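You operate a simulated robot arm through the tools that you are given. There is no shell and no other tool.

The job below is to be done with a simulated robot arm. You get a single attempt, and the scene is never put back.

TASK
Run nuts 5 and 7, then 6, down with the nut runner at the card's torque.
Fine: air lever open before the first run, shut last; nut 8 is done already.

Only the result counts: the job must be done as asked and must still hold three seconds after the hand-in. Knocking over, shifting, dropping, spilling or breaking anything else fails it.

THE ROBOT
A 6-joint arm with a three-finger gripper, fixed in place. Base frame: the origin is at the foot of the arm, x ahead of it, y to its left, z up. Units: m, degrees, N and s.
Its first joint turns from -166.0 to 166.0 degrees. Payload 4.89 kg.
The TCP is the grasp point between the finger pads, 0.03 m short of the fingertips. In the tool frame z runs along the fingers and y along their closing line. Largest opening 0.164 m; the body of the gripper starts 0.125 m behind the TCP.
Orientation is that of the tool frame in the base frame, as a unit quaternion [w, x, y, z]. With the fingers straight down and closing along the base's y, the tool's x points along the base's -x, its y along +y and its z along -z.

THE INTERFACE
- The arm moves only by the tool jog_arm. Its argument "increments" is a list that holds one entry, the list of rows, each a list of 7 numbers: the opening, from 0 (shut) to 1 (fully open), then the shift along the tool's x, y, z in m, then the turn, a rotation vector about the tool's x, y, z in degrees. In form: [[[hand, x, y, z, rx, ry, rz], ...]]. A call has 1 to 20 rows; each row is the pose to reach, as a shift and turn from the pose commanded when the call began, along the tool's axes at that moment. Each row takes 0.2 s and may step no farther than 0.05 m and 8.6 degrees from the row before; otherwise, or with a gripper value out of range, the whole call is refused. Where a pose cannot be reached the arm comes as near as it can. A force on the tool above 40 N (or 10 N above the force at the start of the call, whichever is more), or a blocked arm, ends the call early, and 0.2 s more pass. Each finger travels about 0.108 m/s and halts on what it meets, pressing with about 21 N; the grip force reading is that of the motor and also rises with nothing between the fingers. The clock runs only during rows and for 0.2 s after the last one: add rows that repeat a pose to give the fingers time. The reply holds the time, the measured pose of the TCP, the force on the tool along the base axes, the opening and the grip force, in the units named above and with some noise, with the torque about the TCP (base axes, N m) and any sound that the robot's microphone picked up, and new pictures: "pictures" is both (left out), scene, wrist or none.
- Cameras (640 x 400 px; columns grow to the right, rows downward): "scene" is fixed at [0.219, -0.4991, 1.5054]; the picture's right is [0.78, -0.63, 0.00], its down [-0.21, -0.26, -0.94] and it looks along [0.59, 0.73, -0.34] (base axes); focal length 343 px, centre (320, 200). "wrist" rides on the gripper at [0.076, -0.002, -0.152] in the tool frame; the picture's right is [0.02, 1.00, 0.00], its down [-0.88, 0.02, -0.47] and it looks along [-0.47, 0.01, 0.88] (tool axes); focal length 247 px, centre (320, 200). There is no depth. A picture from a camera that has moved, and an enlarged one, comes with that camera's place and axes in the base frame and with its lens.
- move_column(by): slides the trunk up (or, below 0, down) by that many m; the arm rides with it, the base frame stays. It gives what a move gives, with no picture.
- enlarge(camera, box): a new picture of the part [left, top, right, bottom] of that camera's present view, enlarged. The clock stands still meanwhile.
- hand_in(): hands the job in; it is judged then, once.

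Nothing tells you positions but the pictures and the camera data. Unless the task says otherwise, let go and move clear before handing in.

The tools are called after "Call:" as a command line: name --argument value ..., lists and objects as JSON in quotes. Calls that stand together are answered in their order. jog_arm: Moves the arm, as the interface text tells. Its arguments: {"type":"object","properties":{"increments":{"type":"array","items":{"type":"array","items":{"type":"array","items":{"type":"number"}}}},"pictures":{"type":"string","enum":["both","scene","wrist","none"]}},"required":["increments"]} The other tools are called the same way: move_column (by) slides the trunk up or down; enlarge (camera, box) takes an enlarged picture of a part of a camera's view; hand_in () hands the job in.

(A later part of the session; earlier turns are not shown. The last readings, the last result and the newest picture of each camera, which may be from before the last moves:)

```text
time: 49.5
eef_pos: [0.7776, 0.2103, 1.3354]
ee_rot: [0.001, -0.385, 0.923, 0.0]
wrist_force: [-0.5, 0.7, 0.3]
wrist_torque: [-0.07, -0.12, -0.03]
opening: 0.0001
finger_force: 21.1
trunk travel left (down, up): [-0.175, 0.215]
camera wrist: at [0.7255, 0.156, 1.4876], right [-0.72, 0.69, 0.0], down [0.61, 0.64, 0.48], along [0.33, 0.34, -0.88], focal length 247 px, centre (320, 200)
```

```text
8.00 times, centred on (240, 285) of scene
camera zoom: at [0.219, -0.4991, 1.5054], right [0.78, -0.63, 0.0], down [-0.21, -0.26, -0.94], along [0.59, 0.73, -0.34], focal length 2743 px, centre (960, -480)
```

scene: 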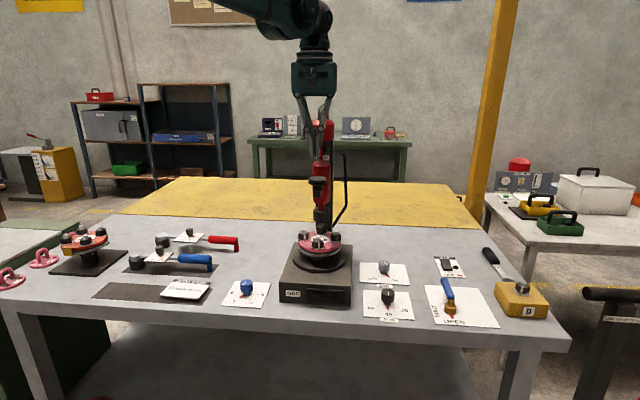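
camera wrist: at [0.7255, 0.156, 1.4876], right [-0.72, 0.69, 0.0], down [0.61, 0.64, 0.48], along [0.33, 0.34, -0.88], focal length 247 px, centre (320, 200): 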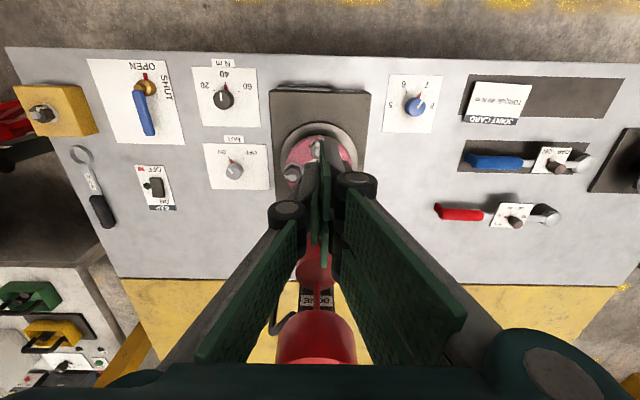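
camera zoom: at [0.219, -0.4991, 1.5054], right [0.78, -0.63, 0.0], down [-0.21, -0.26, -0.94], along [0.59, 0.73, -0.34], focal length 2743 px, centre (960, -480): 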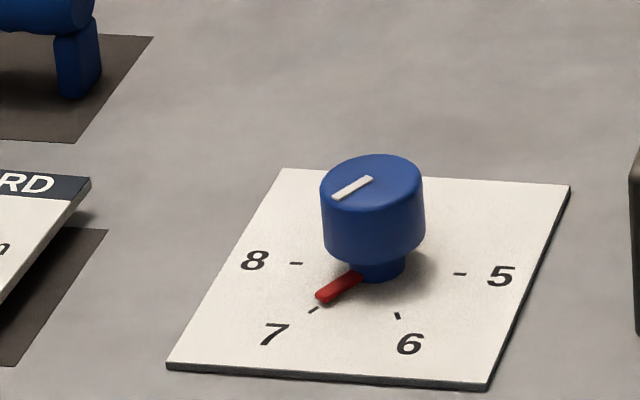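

The dial is seated on 7. I'll move over the handle and press the runner down on nut 7.

Call:
jog_arm --increments '[[[0.0, -0.025, -0.001, 0, 0, 0, 0], [0.0, -0.0443, -0.001, 0.01, 0, 0, 0], [0.0, -0.0443, -0.001, 0.045, 0, 0, 0], [0.0, -0.0443, -0.001, 0.068, 0, 0, 0], [0.0, -0.0443, -0.001, 0.078, 0, 0, 0], [0.0, -0.0443, -0.001, 0.088, 0, 0, 0], [0.0, -0.0443, -0.001, 0.098, 0, 0, 0], [0.0, -0.0443, -0.001, 0.106, 0, 0, 0], [0.0, -0.0443, -0.001, 0.114, 0, 0, 0], [0.0, -0.0443, -0.001, 0.121, 0, 0, 0], [0.0, -0.0443, -0.001, 0.126, 0, 0, 0]]]' --pictures "scene"

Call:
enlarge --camera "scene" --box '[280, 130, 360, 250]'

```text
time: 51.9
eef_pos: [0.8099, 0.2434, 1.2066]
ee_rot: [0.001, -0.383, 0.924, 0.001]
wrist_force: [-0.5, 2.1, 5.8]
wrist_torque: [0.1, -0.03, 0.0]
opening: 0.0001
finger_force: 20.3
trunk travel left (down, up): [-0.175, 0.215]
```

scene: 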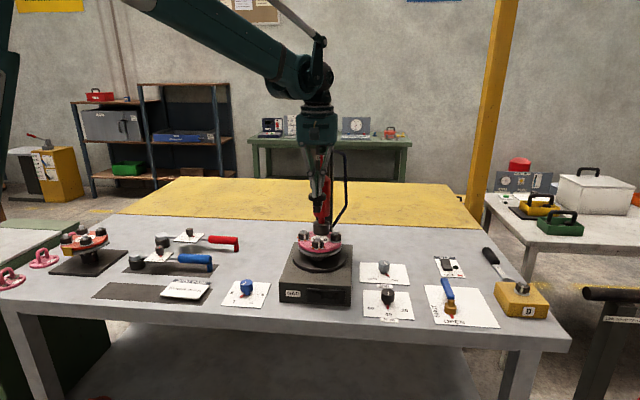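

```text
3.33 times, centred on (320, 190) of scene
camera zoom: at [0.219, -0.4991, 1.5054], right [0.78, -0.63, 0.0], down [-0.21, -0.26, -0.94], along [0.59, 0.73, -0.34], focal length 1143 px, centre (320, 233)
```

zoom: 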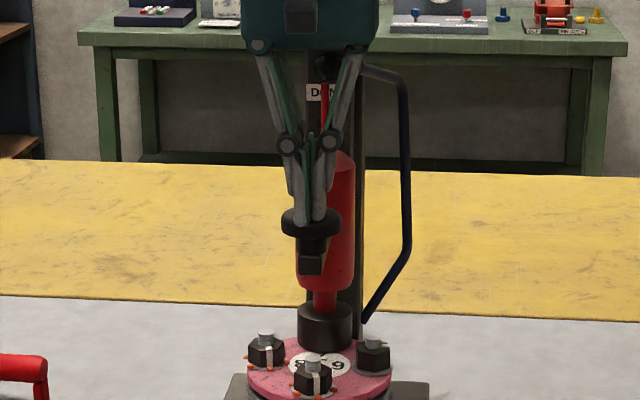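

The socket is around nut 7. A few more millimetres in small steps, then hold.

Call:
jog_arm --increments '[[[0.0, 0, 0, 0.0015, 0, 0, 0], [0.0, 0, 0, 0.003, 0, 0, 0], [0.0, 0, 0, 0.003, 0, 0, 0], [0.0, 0, 0, 0.003, 0, 0, 0], [0.0, 0, 0, 0.003, 0, 0, 0], [0.0, 0, 0, 0.003, 0, 0, 0]]]' --pictures "scene"

Call:
enlarge --camera "scene" --box '[280, 130, 360, 250]'

```text
time: 52.5
eef_pos: [0.8094, 0.2427, 1.2057]
ee_rot: [0.002, -0.384, 0.923, 0.0]
wrist_force: [-2.2, -1.9, 19.9]
wrist_torque: [0.07, -0.02, 0.12]
opening: 0.0057
finger_force: 45.3
trunk travel left (down, up): [-0.175, 0.215]
stopped in row 3: the force on the tool passed its limit at 42 N (the readings are from after the stop); the commanded pose is now the measured one
```

scene: 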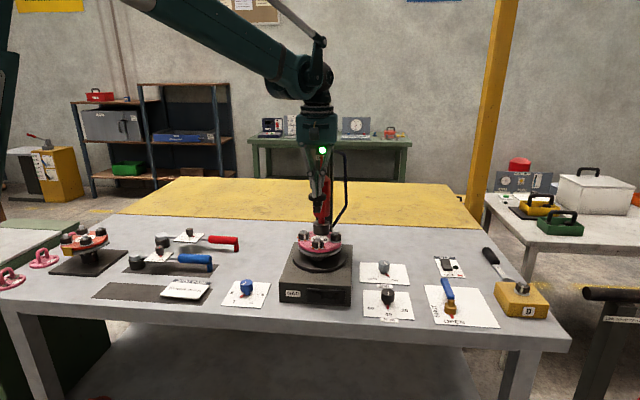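

```text
3.33 times, centred on (320, 190) of scene
camera zoom: at [0.219, -0.4991, 1.5054], right [0.78, -0.63, 0.0], down [-0.21, -0.26, -0.94], along [0.59, 0.73, -0.34], focal length 1143 px, centre (320, 233)
```

zoom: 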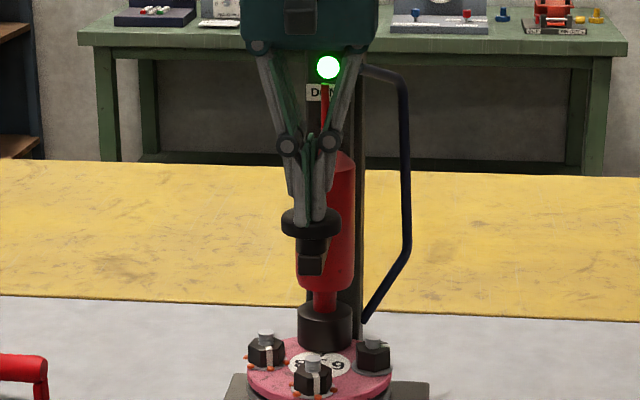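

DONE is green for nut 7. I'll hold a moment, then raise off the handle.

Call:
jog_arm --increments '[[[0.0, 0, 0, 0, 0, 0, 0], [0.0, 0, 0, 0, 0, 0, 0], [0.0, 0, 0, 0, 0, 0, 0]]]' --pictures "none"

Call:
jog_arm --increments '[[[0.0, 0, 0, -0.01, 0, 0, 0], [0.0, 0, 0, -0.03, 0, 0, 0], [0.0, 0, 0, -0.05, 0, 0, 0], [0.0, 0, 0, -0.075, 0, 0, 0], [0.0, 0, 0, -0.1, 0, 0, 0], [0.0, 0.02, 0, -0.12, 0, 0, 0], [0.0, 0.044, 0, -0.13, 0, 0, 0]]]' --pictures "both"

Call:
enlarge --camera "scene" --box '[280, 200, 360, 250]'

```text
time: 53.3
eef_pos: [0.811, 0.243, 1.2063]
ee_rot: [0.002, -0.384, 0.923, 0.0]
wrist_force: [2.2, 0.4, 29.3]
wrist_torque: [0.23, -0.22, 0.06]
opening: 0.0057
finger_force: 45.2
trunk travel left (down, up): [-0.175, 0.215]
```

```text
time: 54.9
eef_pos: [0.7825, 0.2131, 1.3369]
ee_rot: [0.002, -0.384, 0.923, 0.0]
wrist_force: [1.6, 1.4, -0.4]
wrist_torque: [-0.17, 0.12, -0.01]
opening: 0.0001
finger_force: 45.2
trunk travel left (down, up): [-0.175, 0.215]
camera wrist: at [0.7292, 0.1569, 1.4885], right [-0.72, 0.69, 0.0], down [0.61, 0.64, 0.48], along [0.33, 0.34, -0.88], focal length 247 px, centre (320, 200)
```

scene: 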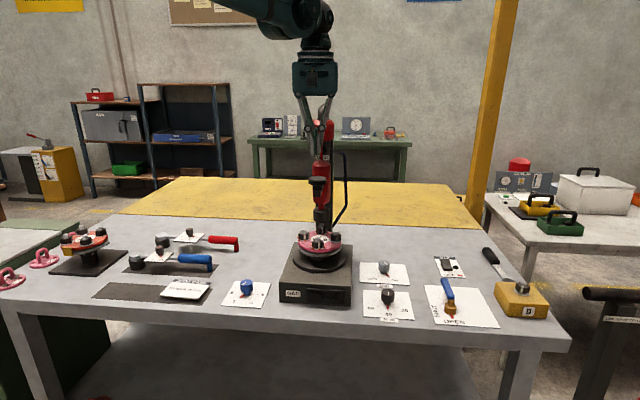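
wrist: 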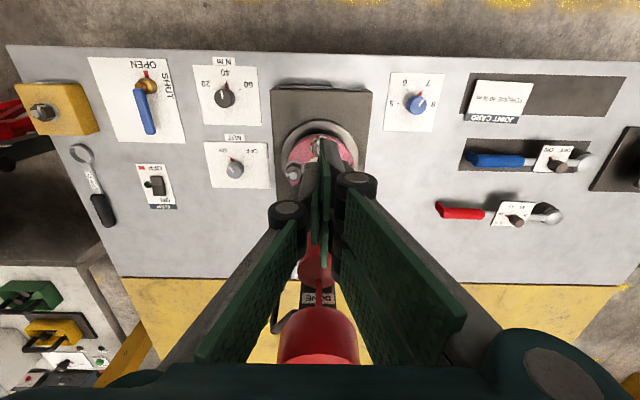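

```text
8.00 times, centred on (320, 225) of scene
camera zoom: at [0.219, -0.4991, 1.5054], right [0.78, -0.63, 0.0], down [-0.21, -0.26, -0.94], along [0.59, 0.73, -0.34], focal length 2743 px, centre (320, 0)
```

zoom: 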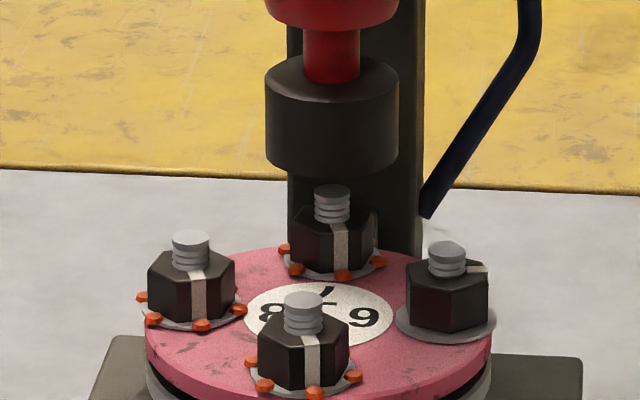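

Nut 7 has its marks. Next I go back to the dial to turn it from 7 to 6.

Call:
jog_arm --increments '[[[0.0, 0.001, 0.04, 0, 0, 0, 7.5], [0.0, 0.001, 0.085, 0, 0, 0, 15], [0.2, 0.002, 0.13, 0.01, 0, 0, 22.5], [0.45, 0.002, 0.17, 0.03, 0, 0, 30], [0.45, 0.0029, 0.2, 0.065, 0, 0, 37.5], [0.45, 0.0029, 0.2209, 0.105, 0, 0, 45], [0.45, 0.0029, 0.2209, 0.15, 0, 0, 52.5], [0.45, 0.0029, 0.2209, 0.195, 0, 0, 60], [0.45, 0.0029, 0.2209, 0.24, 0, 0, 60], [0.45, 0.0029, 0.2209, 0.285, 0, 0, 60], [0.45, 0.0029, 0.2209, 0.33, 0, 0, 60], [0.45, 0.0029, 0.2209, 0.37, 0, 0, 60], [0.45, 0.0029, 0.2209, 0.39, 0, 0, 60], [0.45, 0.0029, 0.2209, 0.39, 0, 0, 60]]]' --pictures "wrist"

Call:
enlarge --camera "wrist" --box '[250, 120, 390, 240]'

```text
time: 57.9
eef_pos: [0.6206, 0.3665, 0.9438]
ee_rot: [0.001, 0.13, 0.992, 0.002]
wrist_force: [-0.4, 1.6, -0.4]
wrist_torque: [0.0, 0.02, -0.01]
opening: 0.0737
finger_force: 0.1
trunk travel left (down, up): [-0.175, 0.215]
camera wrist: at [0.546, 0.3839, 1.0965], right [0.24, 0.97, 0.0], down [0.85, -0.21, 0.47], along [0.46, -0.11, -0.88], focal length 247 px, centre (320, 200)
```

wrist: 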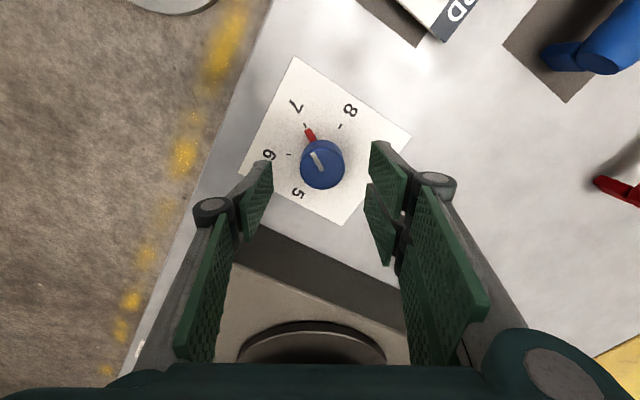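

```text
3.33 times, centred on (320, 180) of wrist
camera zoom: at [0.546, 0.3839, 1.0965], right [0.24, 0.97, 0.0], down [0.85, -0.21, 0.47], along [0.46, -0.11, -0.88], focal length 823 px, centre (320, 267)
```

zoom: 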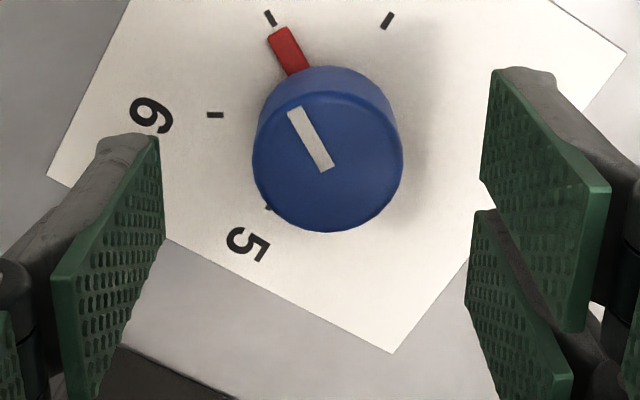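

Nearly centred. I'll make a small correction, descend and grip.

Call:
jog_arm --increments '[[[0.45, -0.0012, 0.0013, 0.015, 0, 0, 0], [0.45, -0.0012, 0.0013, 0.03, 0, 0, 0], [0.45, -0.0012, 0.0013, 0.039, 0, 0, 0], [0.45, -0.0012, 0.0013, 0.039, 0, 0, 0], [0.2, -0.0012, 0.0013, 0.039, 0, 0, 0], [0.0, -0.0012, 0.0013, 0.039, 0, 0, 0], [0.0, -0.0012, 0.0013, 0.039, 0, 0, 0]]]' --pictures "wrist"

Call:
enlarge --camera "wrist" --box '[250, 120, 390, 240]'

```text
time: 59.5
eef_pos: [0.6241, 0.3672, 0.9046]
ee_rot: [0.0, 0.129, 0.992, 0.001]
wrist_force: [-0.5, -7.9, -8.9]
wrist_torque: [-0.29, -0.07, -0.02]
opening: 0.0388
finger_force: 44.9
trunk travel left (down, up): [-0.175, 0.215]
camera wrist: at [0.5499, 0.3849, 1.0573], right [0.24, 0.97, 0.0], down [0.85, -0.21, 0.47], along [0.46, -0.11, -0.88], focal length 247 px, centre (320, 200)
```

wrist: 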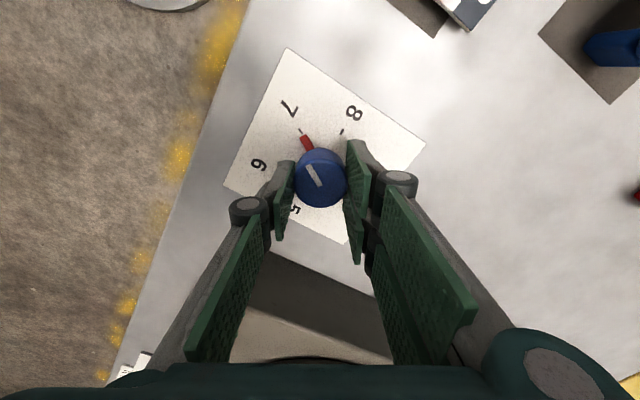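

```text
3.33 times, centred on (320, 180) of wrist
camera zoom: at [0.5499, 0.3849, 1.0573], right [0.24, 0.97, 0.0], down [0.85, -0.21, 0.47], along [0.46, -0.11, -0.88], focal length 823 px, centre (320, 267)
```

zoom: 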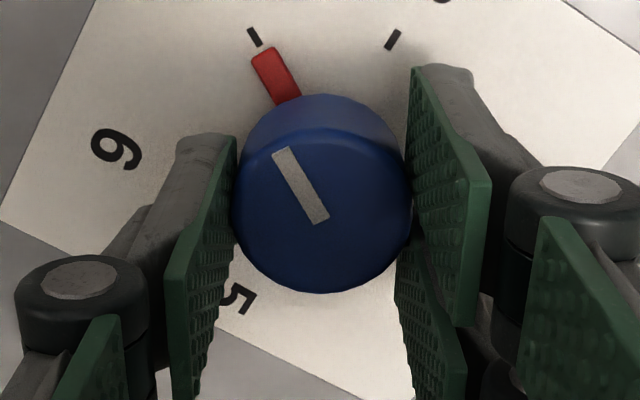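

The grip is well balanced. Turning 60° the other way, from 7 to 6.

Call:
jog_arm --increments '[[[0.0, 0, -0.0003, 0, 0, 0, -6], [0.0, 0, -0.0003, 0, 0, 0, -12], [0.0, 0, -0.0003, 0, 0, 0, -18], [0.0, 0, -0.0003, 0, 0, 0, -24], [0.0, 0, -0.0003, 0, 0, 0, -30], [0.0, 0, -0.0003, 0, 0, 0, -36], [0.0, 0, -0.0003, 0, 0, 0, -42], [0.0, 0, -0.0003, 0, 0, 0, -48], [0.0, 0, -0.0003, 0, 0, 0, -54], [0.0, 0, -0.0003, 0, 0, 0, -60]]]' --pictures "both"

Call:
enlarge --camera "wrist" --box '[250, 120, 390, 240]'

Call:
enlarge --camera "scene" --box '[280, 200, 360, 250]'

```text
time: 60.8
eef_pos: [0.6249, 0.3682, 0.9052]
ee_rot: [0.001, -0.129, 0.992, 0.0]
wrist_force: [-3.4, 2.8, -19.5]
wrist_torque: [0.34, -0.27, 0.01]
opening: 0.0386
finger_force: 45.0
trunk travel left (down, up): [-0.175, 0.215]
stopped in row 6: the force on the tool passed its limit at 42 N (the readings are from after the stop); the commanded pose is now the measured one
camera wrist: at [0.551, 0.3462, 1.0575], right [-0.28, 0.96, 0.0], down [0.85, 0.24, 0.47], along [0.46, 0.13, -0.88], focal length 247 px, centre (320, 200)
```

scene: 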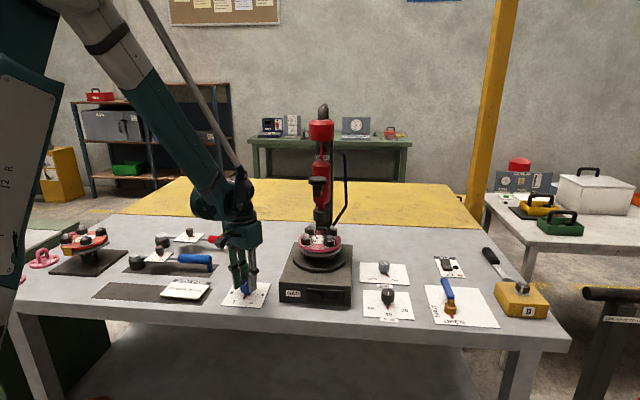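
wrist: 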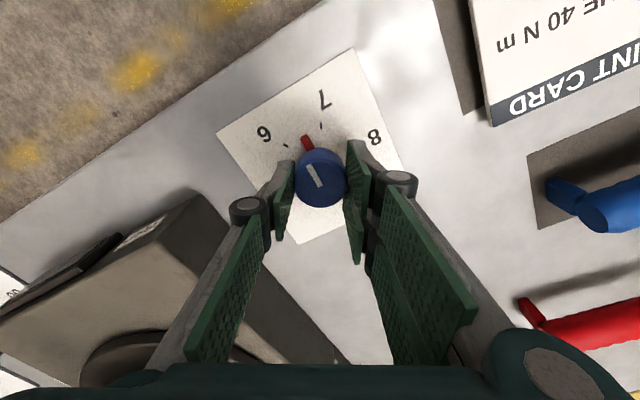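

```text
3.33 times, centred on (320, 180) of wrist
camera zoom: at [0.551, 0.3462, 1.0575], right [-0.28, 0.96, 0.0], down [0.85, 0.24, 0.47], along [0.46, 0.13, -0.88], focal length 823 px, centre (320, 267)
```

zoom: 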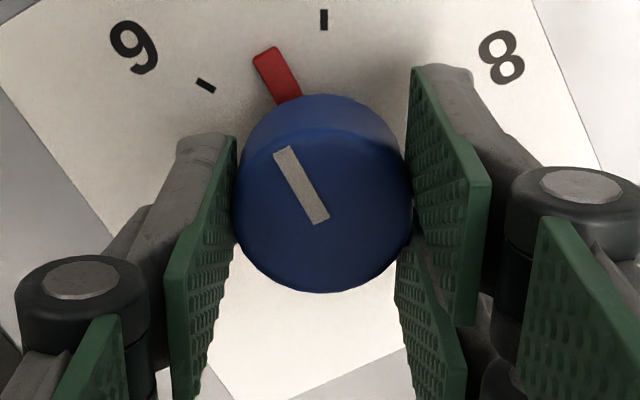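

```text
8.00 times, centred on (320, 225) of scene
camera zoom: at [0.219, -0.4991, 1.5054], right [0.78, -0.63, 0.0], down [-0.21, -0.26, -0.94], along [0.59, 0.73, -0.34], focal length 2743 px, centre (320, 0)
```

zoom: 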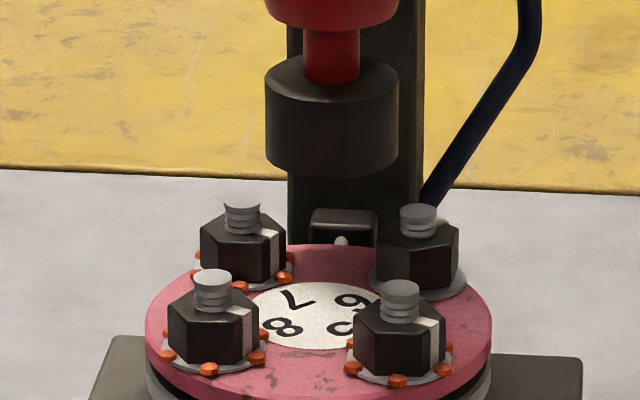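

It turned 30° before the force limit and the dial is halfway. I'll keep the grip and turn the remaining 30°.

Call:
jog_arm --increments '[[[0.0, 0, 0, 0.0003, 0, 0, -5], [0.0, 0, 0, 0.0005, 0, 0, -10], [0.0, 0, 0, 0.0005, 0, 0, -15], [0.0, 0, 0, 0.0005, 0, 0, -20], [0.0, 0, 0, 0.0005, 0, 0, -25], [0.0, 0, 0, 0.0005, 0, 0, -30]]]' --pictures "both"

Call:
enlarge --camera "wrist" --box '[250, 120, 390, 240]'

Call:
enlarge --camera "scene" --box '[280, 200, 360, 250]'

```text
time: 62.2
eef_pos: [0.6243, 0.3678, 0.9048]
ee_rot: [0.002, -0.383, 0.924, 0.0]
wrist_force: [-9.5, 24.3, -2.6]
wrist_torque: [1.1, 0.15, -0.01]
opening: 0.0385
finger_force: 44.6
trunk travel left (down, up): [-0.175, 0.215]
camera wrist: at [0.5713, 0.3127, 1.0575], right [-0.72, 0.69, 0.0], down [0.61, 0.64, 0.48], along [0.33, 0.34, -0.88], focal length 247 px, centre (320, 200)
```

scene: 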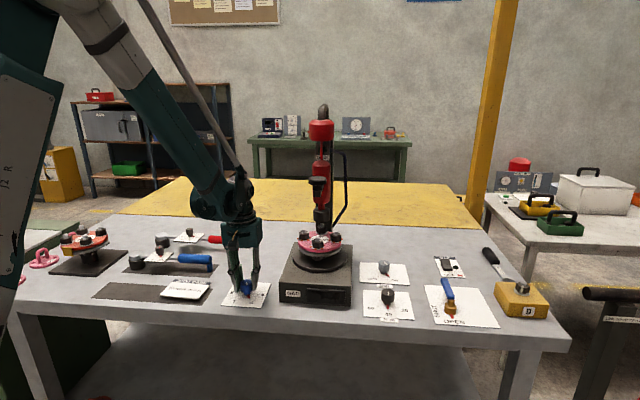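
wrist: 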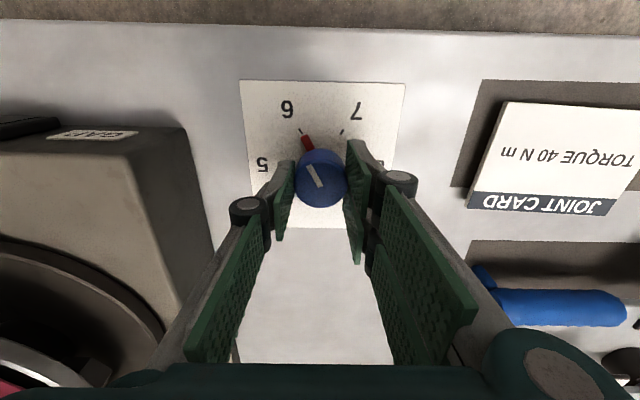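

```text
3.33 times, centred on (320, 180) of wrist
camera zoom: at [0.5713, 0.3127, 1.0575], right [-0.72, 0.69, 0.0], down [0.61, 0.64, 0.48], along [0.33, 0.34, -0.88], focal length 823 px, centre (320, 267)
```

zoom: 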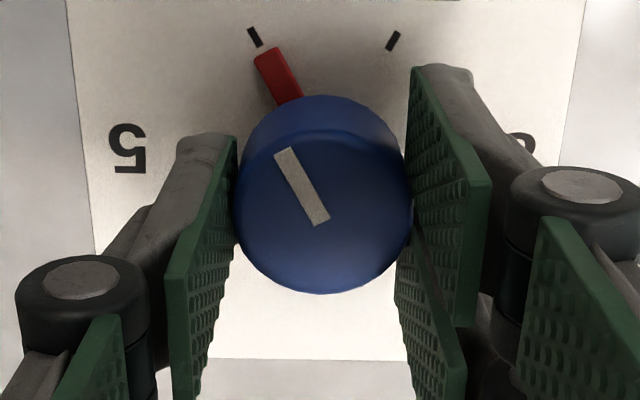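

```text
8.00 times, centred on (320, 225) of scene
camera zoom: at [0.219, -0.4991, 1.5054], right [0.78, -0.63, 0.0], down [-0.21, -0.26, -0.94], along [0.59, 0.73, -0.34], focal length 2743 px, centre (320, 0)
```

zoom: 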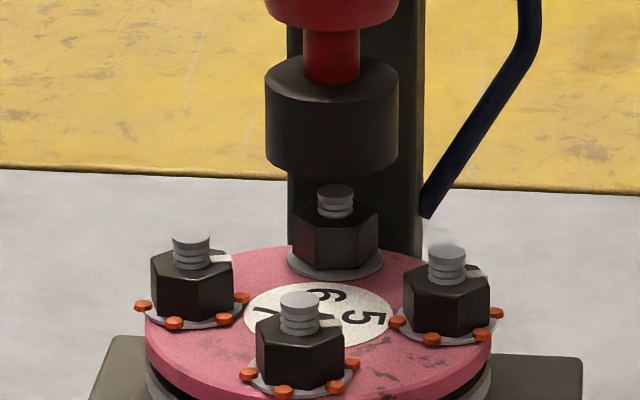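

Nut 6 is now under the runner. I'll release, rise and move back over to the handle.

Call:
jog_arm --increments '[[[0.4, 0, 0, 0, 0, 0, 0], [0.4, 0, 0, -0.03, 0, 0, 0], [0.4, 0, 0, -0.075, 0, 0, 0], [0.4, 0, 0, -0.12, 0, 0, 0], [0.4, 0, 0, -0.165, 0, 0, 0], [0.4, 0, 0, -0.21, 0, 0, 0], [0.4, 0, 0, -0.255, 0, 0, 0], [0.4, 0, 0, -0.3, 0, 0, 0], [0.4, 0, 0, -0.345, 0, 0, 0], [0.4, 0, 0, -0.39, 0, 0, 0], [0.2, 0, -0.01, -0.43, 0, 0, 0], [0.0, 0.001, -0.055, -0.43, 0, 0, 0], [0.0, 0.001, -0.1, -0.43, 0, 0, 0], [0.0, 0.001, -0.145, -0.43, 0, 0, 0], [0.0, 0.002, -0.19, -0.43, 0, 0, 0], [0.0, 0.002, -0.2192, -0.43, 0, 0, 0], [0.0, 0.002, -0.2192, -0.43, 0, 0, 0]]]' --pictures "both"

Call:
enlarge --camera "scene" --box '[200, 260, 280, 310]'

Call:
enlarge --camera "scene" --box '[280, 200, 360, 250]'

```text
time: 65.8
eef_pos: [0.7772, 0.2091, 1.3354]
ee_rot: [0.001, -0.382, 0.924, 0.0]
wrist_force: [1.1, -0.4, -0.2]
wrist_torque: [0.01, 0.1, -0.01]
opening: 0.0
finger_force: 20.7
trunk travel left (down, up): [-0.175, 0.215]
camera wrist: at [0.7239, 0.1541, 1.4878], right [-0.72, 0.69, 0.0], down [0.61, 0.63, 0.48], along [0.33, 0.34, -0.88], focal length 247 px, centre (320, 200)
```

scene: 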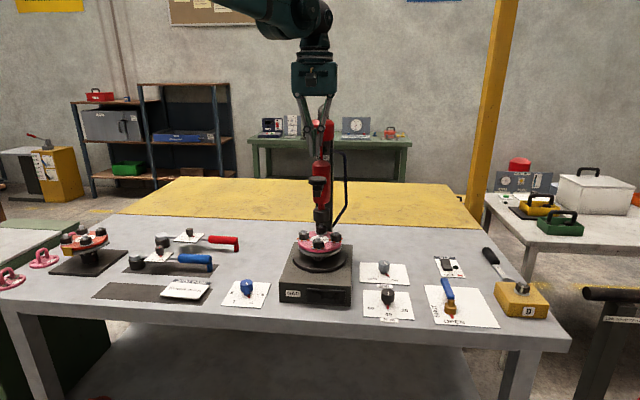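
wrist: 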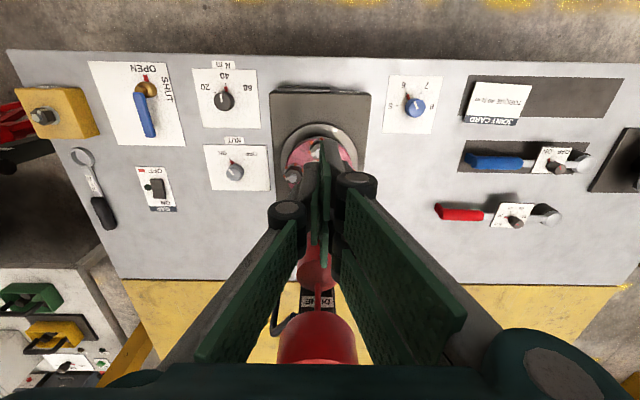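

```text
8.00 times, centred on (240, 285) of scene
camera zoom: at [0.219, -0.4991, 1.5054], right [0.78, -0.63, 0.0], down [-0.21, -0.26, -0.94], along [0.59, 0.73, -0.34], focal length 2743 px, centre (960, -480)
```

zoom: 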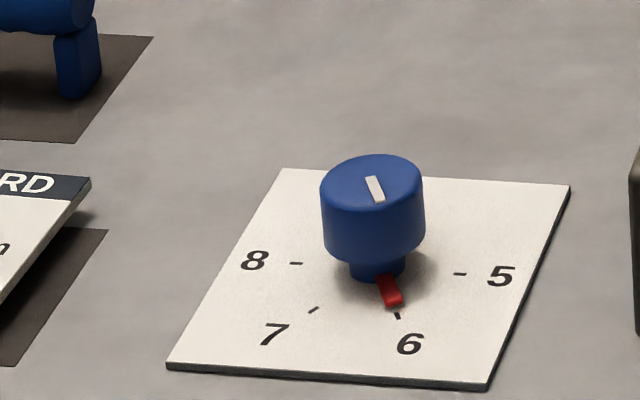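

```text
8.00 times, centred on (320, 225) of scene
camera zoom: at [0.219, -0.4991, 1.5054], right [0.78, -0.63, 0.0], down [-0.21, -0.26, -0.94], along [0.59, 0.73, -0.34], focal length 2743 px, centre (320, 0)
```

zoom: 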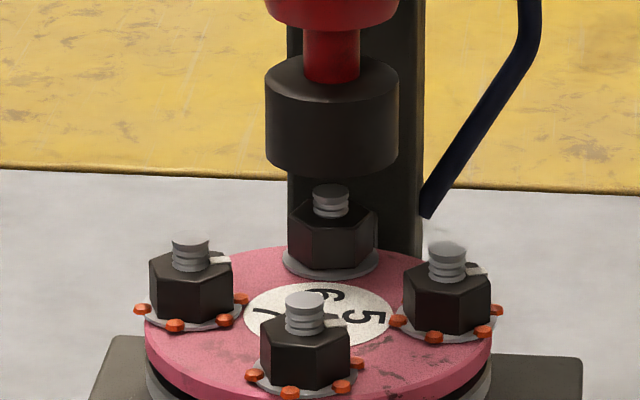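

The dial is seated on 6. I'll press the runner down on nut 6 the same way.

Call:
jog_arm --increments '[[[0.0, -0.025, 0, 0, 0, 0, 0], [0.0, -0.0455, 0, 0.01, 0, 0, 0], [0.0, -0.0455, 0, 0.045, 0, 0, 0], [0.0, -0.0455, 0, 0.068, 0, 0, 0], [0.0, -0.0455, 0, 0.078, 0, 0, 0], [0.0, -0.0455, 0, 0.088, 0, 0, 0], [0.0, -0.0455, 0, 0.098, 0, 0, 0], [0.0, -0.0455, 0, 0.106, 0, 0, 0], [0.0, -0.0455, 0, 0.114, 0, 0, 0], [0.0, -0.0455, 0, 0.121, 0, 0, 0], [0.0, -0.0455, 0, 0.126, 0, 0, 0]]]' --pictures "none"

Call:
jog_arm --increments '[[[0.0, 0, 0, 0.0015, 0, 0, 0], [0.0, 0, 0, 0.003, 0, 0, 0], [0.0, 0, 0, 0.003, 0, 0, 0], [0.0, 0, 0, 0.003, 0, 0, 0], [0.0, 0, 0, 0.003, 0, 0, 0]]]' --pictures "scene"

Call:
enlarge --camera "scene" --box '[280, 130, 360, 250]'

```text
time: 68.2
eef_pos: [0.8065, 0.2413, 1.2102]
ee_rot: [0.001, -0.381, 0.924, 0.001]
wrist_force: [2.0, -0.3, 5.4]
wrist_torque: [0.05, -0.13, -0.03]
opening: 0.0
finger_force: 45.4
trunk travel left (down, up): [-0.175, 0.215]
```

```text
time: 69.4
eef_pos: [0.8083, 0.2417, 1.2066]
ee_rot: [0.001, -0.383, 0.924, 0.0]
wrist_force: [-2.0, 1.8, 6.5]
wrist_torque: [0.06, -0.01, -0.01]
opening: 0.0059
finger_force: 45.0
trunk travel left (down, up): [-0.175, 0.215]
```

scene: 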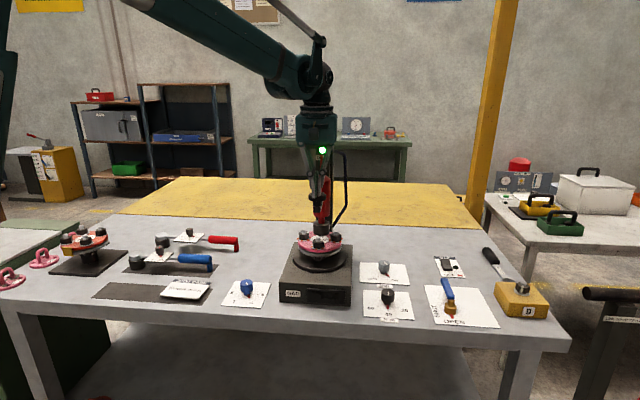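

```text
3.33 times, centred on (320, 190) of scene
camera zoom: at [0.219, -0.4991, 1.5054], right [0.78, -0.63, 0.0], down [-0.21, -0.26, -0.94], along [0.59, 0.73, -0.34], focal length 1143 px, centre (320, 233)
```

zoom: 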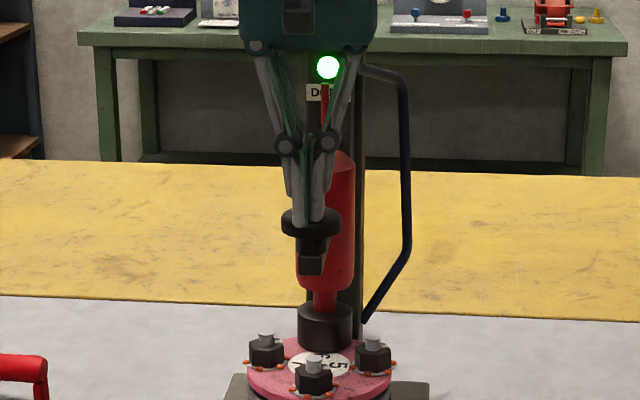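

DONE is green for nut 6. I'll hold a moment, then raise off the handle and check the marks.

Call:
jog_arm --increments '[[[0.0, 0, 0, 0.0005, 0, 0, 0], [0.0, 0, 0, 0.0005, 0, 0, 0], [0.0, 0, 0, 0.0005, 0, 0, 0]]]' --pictures "none"

Call:
jog_arm --increments '[[[0.0, 0, 0, -0.01, 0, 0, 0], [0.0, 0, 0, -0.03, 0, 0, 0], [0.0, 0, 0, -0.05, 0, 0, 0], [0.0, 0, 0, -0.075, 0, 0, 0], [0.0, 0, 0, -0.1, 0, 0, 0], [0.0, 0.02, 0, -0.12, 0, 0, 0], [0.0, 0.044, 0, -0.13, 0, 0, 0], [0.0, 0.09, 0, -0.13, 0, 0, 0]]]' --pictures "both"

Call:
enlarge --camera "scene" --box '[280, 200, 360, 250]'

Call:
enlarge --camera "scene" --box '[350, 255, 430, 325]'

```text
time: 70.2
eef_pos: [0.8081, 0.2421, 1.207]
ee_rot: [0.002, -0.382, 0.924, 0.001]
wrist_force: [-1.5, -1.3, 12.2]
wrist_torque: [0.04, 0.0, 0.0]
opening: 0.0057
finger_force: 44.5
trunk travel left (down, up): [-0.175, 0.215]
```

```text
time: 72.0
eef_pos: [0.7456, 0.1776, 1.3334]
ee_rot: [0.001, -0.382, 0.924, 0.001]
wrist_force: [1.1, 1.2, -1.5]
wrist_torque: [-0.22, 0.31, 0.02]
opening: 0.0
finger_force: 44.9
trunk travel left (down, up): [-0.175, 0.215]
camera wrist: at [0.6936, 0.1218, 1.4863], right [-0.72, 0.69, 0.0], down [0.61, 0.64, 0.47], along [0.33, 0.34, -0.88], focal length 247 px, centre (320, 200)
```

scene: 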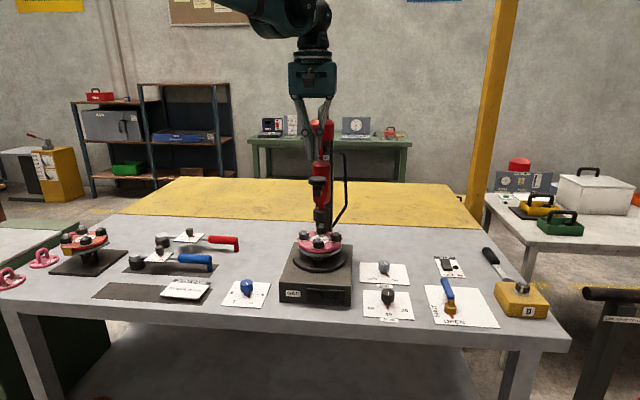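
wrist: 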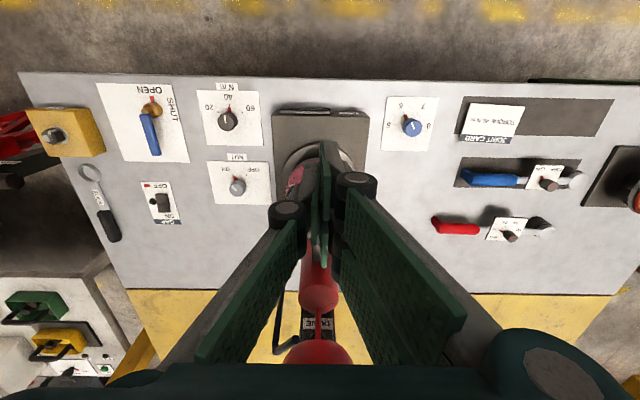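

```text
8.00 times, centred on (320, 225) of scene
camera zoom: at [0.219, -0.4991, 1.5054], right [0.78, -0.63, 0.0], down [-0.21, -0.26, -0.94], along [0.59, 0.73, -0.34], focal length 2743 px, centre (320, 0)
```

zoom: 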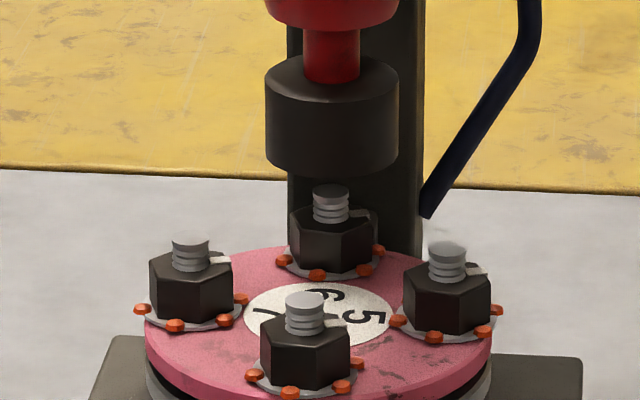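

```text
5.71 times, centred on (390, 290) of scene
camera zoom: at [0.219, -0.4991, 1.5054], right [0.78, -0.63, 0.0], down [-0.21, -0.26, -0.94], along [0.59, 0.73, -0.34], focal length 1959 px, centre (-80, -314)
```

zoom: 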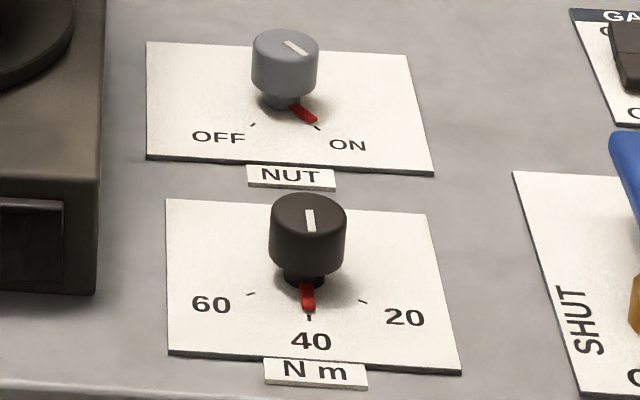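

All four nuts carry their marks and the torque still reads 40. The last step is to shut the air lever, so I'll move back to that side with the tool tilted outward.

Call:
jog_arm --increments '[[[0.0, 0.0153, -0.0271, 0.0167, 0, 0, 8.3], [0.2, 0.0306, -0.0542, 0.0333, 0, 0, 16.6], [0.4, 0.0459, -0.0814, 0.05, 0, 0, 25], [0.6, 0.0611, -0.1085, 0.0667, 0, 0, 33.4], [0.67, 0.0764, -0.1356, 0.0833, 0, 0, 41.8], [0.67, 0.0917, -0.1627, 0.1, 0, 0, 50], [0.67, 0.0917, -0.1627, 0.1, 0, 0, 50]]]' --pictures "none"

Call:
jog_arm --increments '[[[0.67, -0.0227, -0.0027, 0.0167, 0, -7.5, 0], [0.67, -0.0453, -0.0054, 0.0333, 0, -15, 0], [0.67, -0.068, -0.0081, 0.05, 0, -22.5, 0], [0.67, -0.0907, -0.0108, 0.0667, 0, -30, 0], [0.67, -0.1133, -0.0135, 0.0833, 0, -37.5, 0], [0.67, -0.136, -0.0162, 0.1, 0, -45, 0], [0.67, -0.136, -0.0162, 0.1, 0, -45, 0]]]' --pictures "both"

```text
time: 73.6
eef_pos: [0.7934, -0.0016, 1.2329]
ee_rot: [0.0, 0.046, 0.999, 0.0]
wrist_force: [0.8, -0.9, 0.0]
wrist_torque: [0.06, 0.11, 0.05]
opening: 0.11
finger_force: 0.1
trunk travel left (down, up): [-0.175, 0.215]
```

```text
time: 75.2
eef_pos: [0.9293, -0.0293, 1.1356]
ee_rot: [0.384, 0.042, 0.922, -0.017]
wrist_force: [1.4, -0.3, -0.1]
wrist_torque: [0.02, 0.06, 0.03]
opening: 0.1099
finger_force: 0.1
trunk travel left (down, up): [-0.175, 0.215]
camera wrist: at [0.769, -0.0162, 1.1888], right [0.07, 1.0, -0.01], down [0.29, -0.01, 0.96], along [0.96, -0.07, -0.29], focal length 247 px, centre (320, 200)
```

scene: 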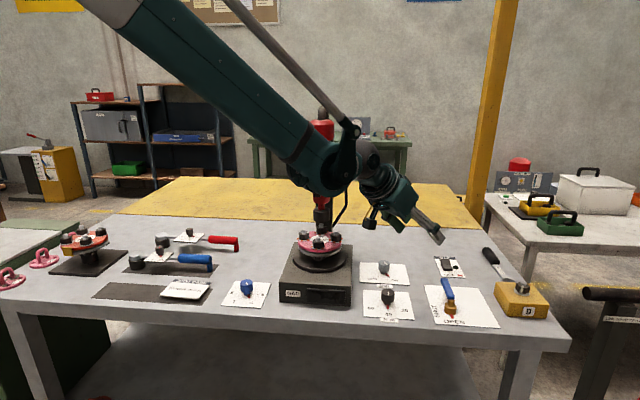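
wrist: 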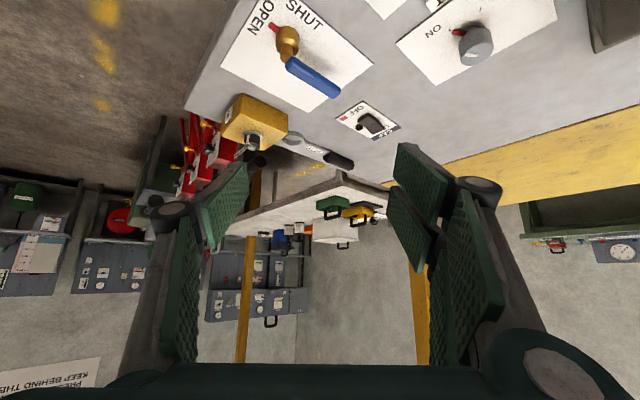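

Call:
jog_arm --increments '[[[0.67, 0.001, 0.0002, 0.04, 0, 0, 0], [0.67, 0.002, 0.0004, 0.08, 0, 0, 0], [0.67, 0.003, 0.0006, 0.12, 0, 0, 0], [0.67, 0.004, 0.0008, 0.155, 0, 0, 0], [0.67, 0.0051, 0.0009, 0.1873, 0, 0, 0], [0.67, 0.0051, 0.0009, 0.1873, 0, 0, 0]]]' --pictures "both"

```text
time: 76.6
eef_pos: [1.0571, -0.0362, 1.001]
ee_rot: [0.383, 0.041, 0.923, -0.015]
wrist_force: [0.7, 0.0, -0.3]
wrist_torque: [-0.01, 0.0, 0.0]
opening: 0.1101
finger_force: 0.1
trunk travel left (down, up): [-0.175, 0.215]
camera wrist: at [0.897, -0.0245, 1.0553], right [0.07, 1.0, -0.01], down [0.29, -0.01, 0.96], along [0.95, -0.07, -0.29], focal length 247 px, centre (320, 200)
```

scene: 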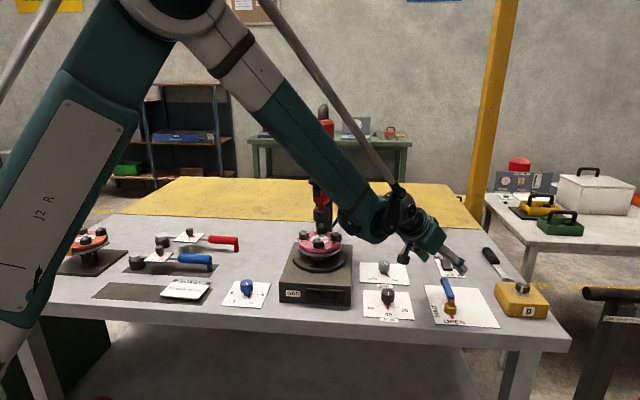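
wrist: 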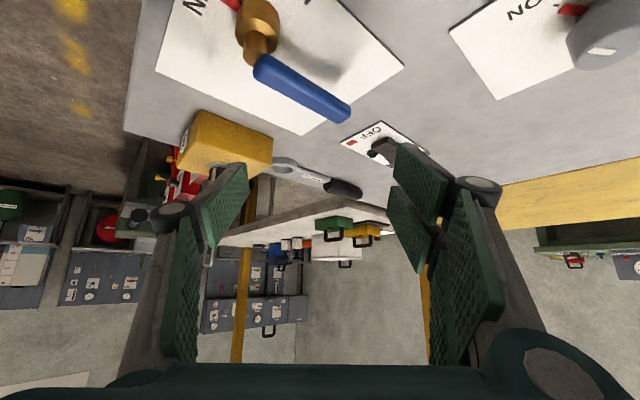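

The handle lies between the fingers. Lowering to straddle it.

Call:
jog_arm --increments '[[[0.67, 0.012, -0.0005, 0.02, 0, 0, 0], [0.67, 0.025, -0.001, 0.042, 0, 0, 0], [0.67, 0.036, -0.0015, 0.06, 0, 0, 0], [0.67, 0.047, -0.002, 0.0774, 0, 0, 0], [0.67, 0.047, -0.002, 0.0774, 0, 0, 0]]]' --pictures "both"

Call:
enlarge --camera "scene" --box '[410, 240, 530, 330]'

```text
time: 77.8
eef_pos: [1.0819, -0.0423, 0.9114]
ee_rot: [0.383, 0.041, 0.923, -0.016]
wrist_force: [0.5, 0.1, -1.2]
wrist_torque: [0.03, -0.02, -0.02]
opening: 0.1099
finger_force: 0.1
trunk travel left (down, up): [-0.175, 0.215]
camera wrist: at [0.9206, -0.0298, 0.9651], right [0.07, 1.0, -0.01], down [0.29, -0.01, 0.96], along [0.95, -0.07, -0.29], focal length 247 px, centre (320, 200)
```

scene: 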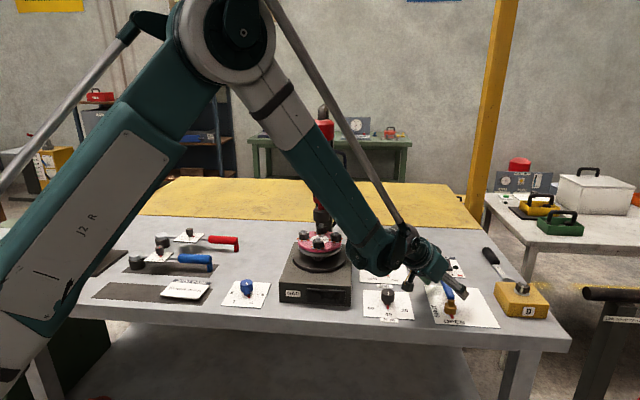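
wrist: 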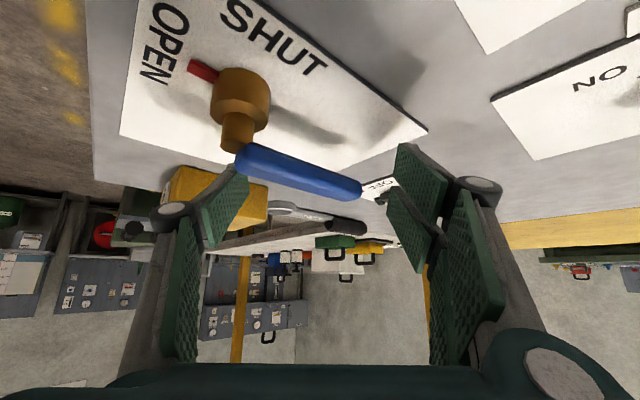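

```text
4.44 times, centred on (470, 285) of scene
camera zoom: at [0.219, -0.4991, 1.5054], right [0.78, -0.63, 0.0], down [-0.21, -0.26, -0.94], along [0.59, 0.73, -0.34], focal length 1524 px, centre (-347, -178)
```

zoom: 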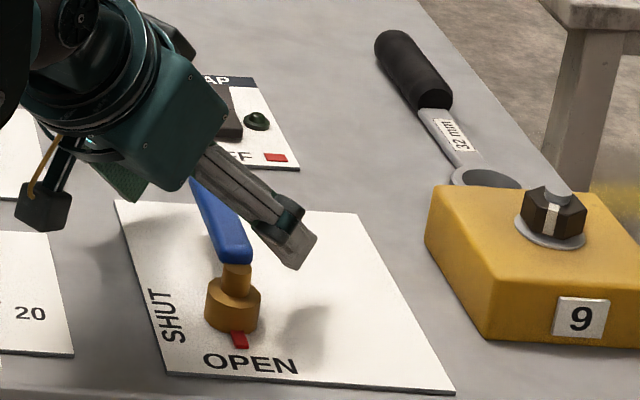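

The fingers straddle the open handle. I'll sweep toward −y to swing it to SHUT, narrowing the fingers partway so the outer one stays clear of the yellow block.

Call:
jog_arm --increments '[[[0.67, 0, -0.012, 0, 0, 0, 0], [0.67, 0, -0.024, 0, 0, 0, 0], [0.67, 0, -0.036, 0, 0, 0, 0], [0.62, 0, -0.046, 0, 0, 0, 0], [0.57, 0, -0.056, 0, 0, 0, 0], [0.53, 0, -0.064, 0, 0, 0, 0], [0.53, 0, -0.072, 0, 0, 0, 0], [0.53, 0, -0.08, 0, 0, 0, 0], [0.53, 0, -0.088, 0, 0, 0, 0], [0.53, 0, -0.088, 0, 0, 0, 0]]]' --pictures "both"

Call:
enlarge --camera "scene" --box '[410, 240, 530, 330]'

```text
time: 80.0
eef_pos: [1.0714, -0.1293, 0.9109]
ee_rot: [0.383, 0.041, 0.923, -0.015]
wrist_force: [12.8, 27.0, -6.4]
wrist_torque: [-0.01, -0.3, -1.31]
opening: 0.0962
finger_force: 12.2
trunk travel left (down, up): [-0.175, 0.215]
camera wrist: at [0.9121, -0.1171, 0.9643], right [0.07, 1.0, -0.01], down [0.29, -0.01, 0.96], along [0.96, -0.07, -0.29], focal length 247 px, centre (320, 200)
```

scene: 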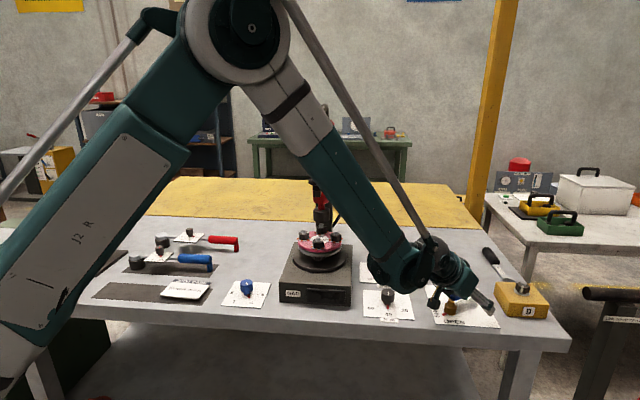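
wrist: 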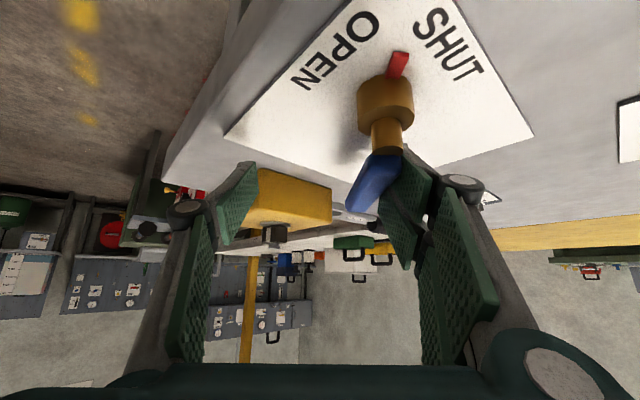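

```text
4.44 times, centred on (470, 285) of scene
camera zoom: at [0.219, -0.4991, 1.5054], right [0.78, -0.63, 0.0], down [-0.21, -0.26, -0.94], along [0.59, 0.73, -0.34], focal length 1524 px, centre (-347, -178)
```

zoom: 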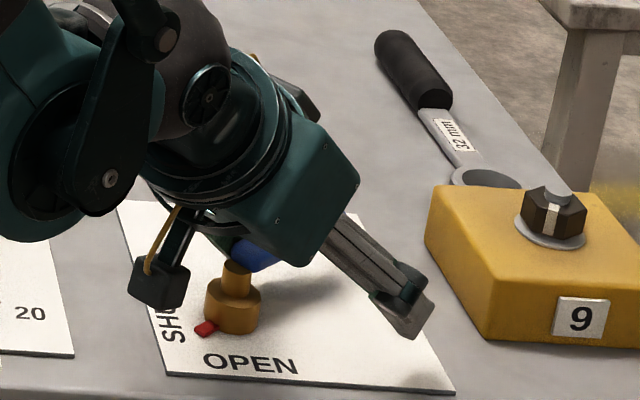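

The lever is about halfway and the contact has slid too near the pivot for good leverage. I'll shift 2 cm outward along the handle and keep pushing.

Call:
jog_arm --increments '[[[0.53, 0, 0.006, 0, 0, 0, 0], [0.53, -0.007, 0.007, 0.007, 0, 0, 0], [0.53, -0.014, 0.008, 0.0141, 0, 0, 0], [0.53, -0.0145, 0.0, 0.0146, 0, 0, 0], [0.53, -0.0149, -0.007, 0.015, 0, 0, 0], [0.53, -0.0154, -0.014, 0.0154, 0, 0, 0], [0.53, -0.0154, -0.014, 0.0154, 0, 0, 0]]]' --pictures "both"

Call:
enlarge --camera "scene" --box '[410, 240, 530, 330]'

```text
time: 81.5
eef_pos: [1.0933, -0.1419, 0.9141]
ee_rot: [0.384, 0.042, 0.922, -0.015]
wrist_force: [9.6, 19.0, 13.2]
wrist_torque: [0.66, 0.26, -1.2]
opening: 0.0951
finger_force: 11.0
trunk travel left (down, up): [-0.175, 0.215]
stopped in row 7: the force on the tool passed its limit at 42 N (the readings are from after the stop); the commanded pose is now the measured one
camera wrist: at [0.9331, -0.1305, 0.9663], right [0.07, 1.0, -0.01], down [0.28, -0.01, 0.96], along [0.96, -0.07, -0.28], focal length 247 px, centre (320, 200)
```

scene: 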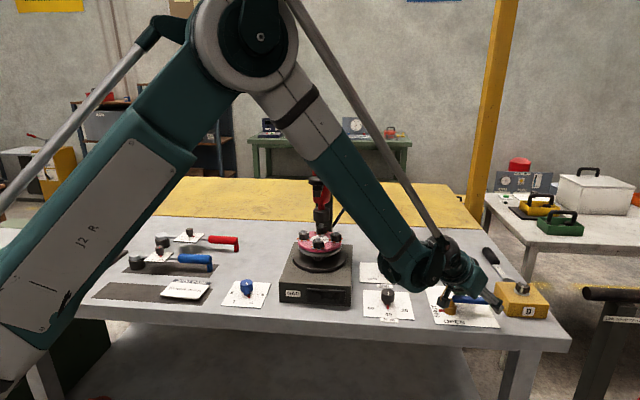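
wrist: 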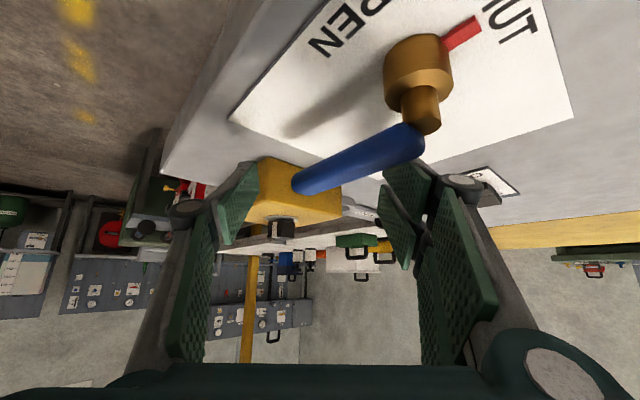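

```text
4.44 times, centred on (470, 285) of scene
camera zoom: at [0.219, -0.4991, 1.5054], right [0.78, -0.63, 0.0], down [-0.21, -0.26, -0.94], along [0.59, 0.73, -0.34], focal length 1524 px, centre (-347, -178)
```

zoom: 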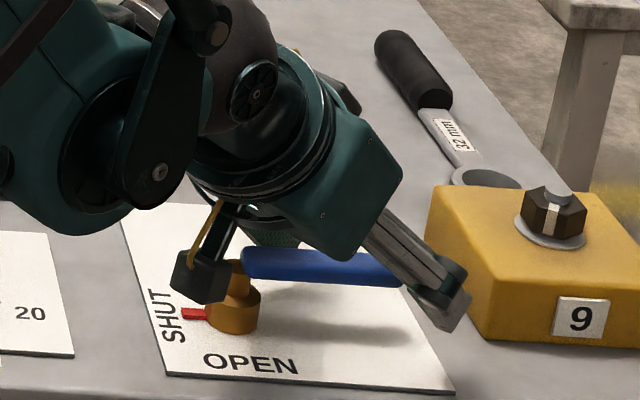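

The pointer looks to be at SHUT. I'll zoom in to confirm before backing off.

Call:
enlarge --camera "scene" --box '[425, 285, 485, 325]'

Call:
enlarge --camera "wrist" --box '[220, 0, 560, 220]'

```text
10.00 times, centred on (455, 305) of scene
camera zoom: at [0.219, -0.4991, 1.5054], right [0.78, -0.63, 0.0], down [-0.21, -0.26, -0.94], along [0.59, 0.73, -0.34], focal length 3428 px, centre (-1030, -850)
```

zoom: 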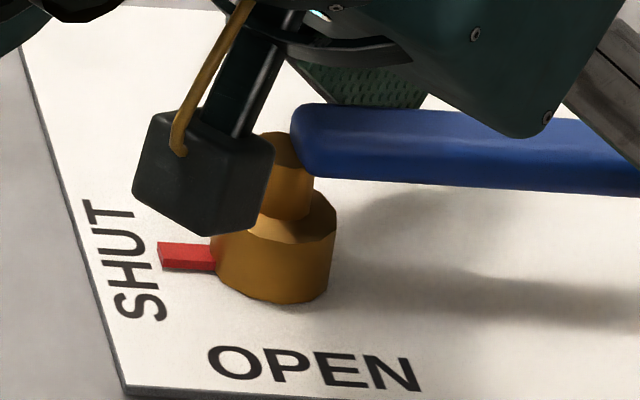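

```text
1.82 times, centred on (390, 110) of wrist
camera zoom: at [0.9331, -0.1305, 0.9663], right [0.07, 1.0, -0.01], down [0.28, -0.01, 0.96], along [0.96, -0.07, -0.28], focal length 449 px, centre (193, 364)
```

zoom: 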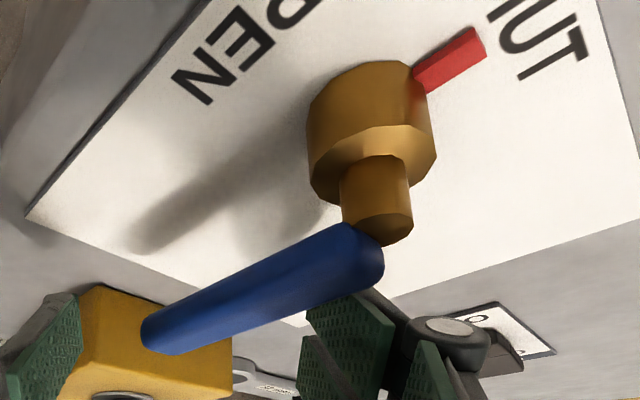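

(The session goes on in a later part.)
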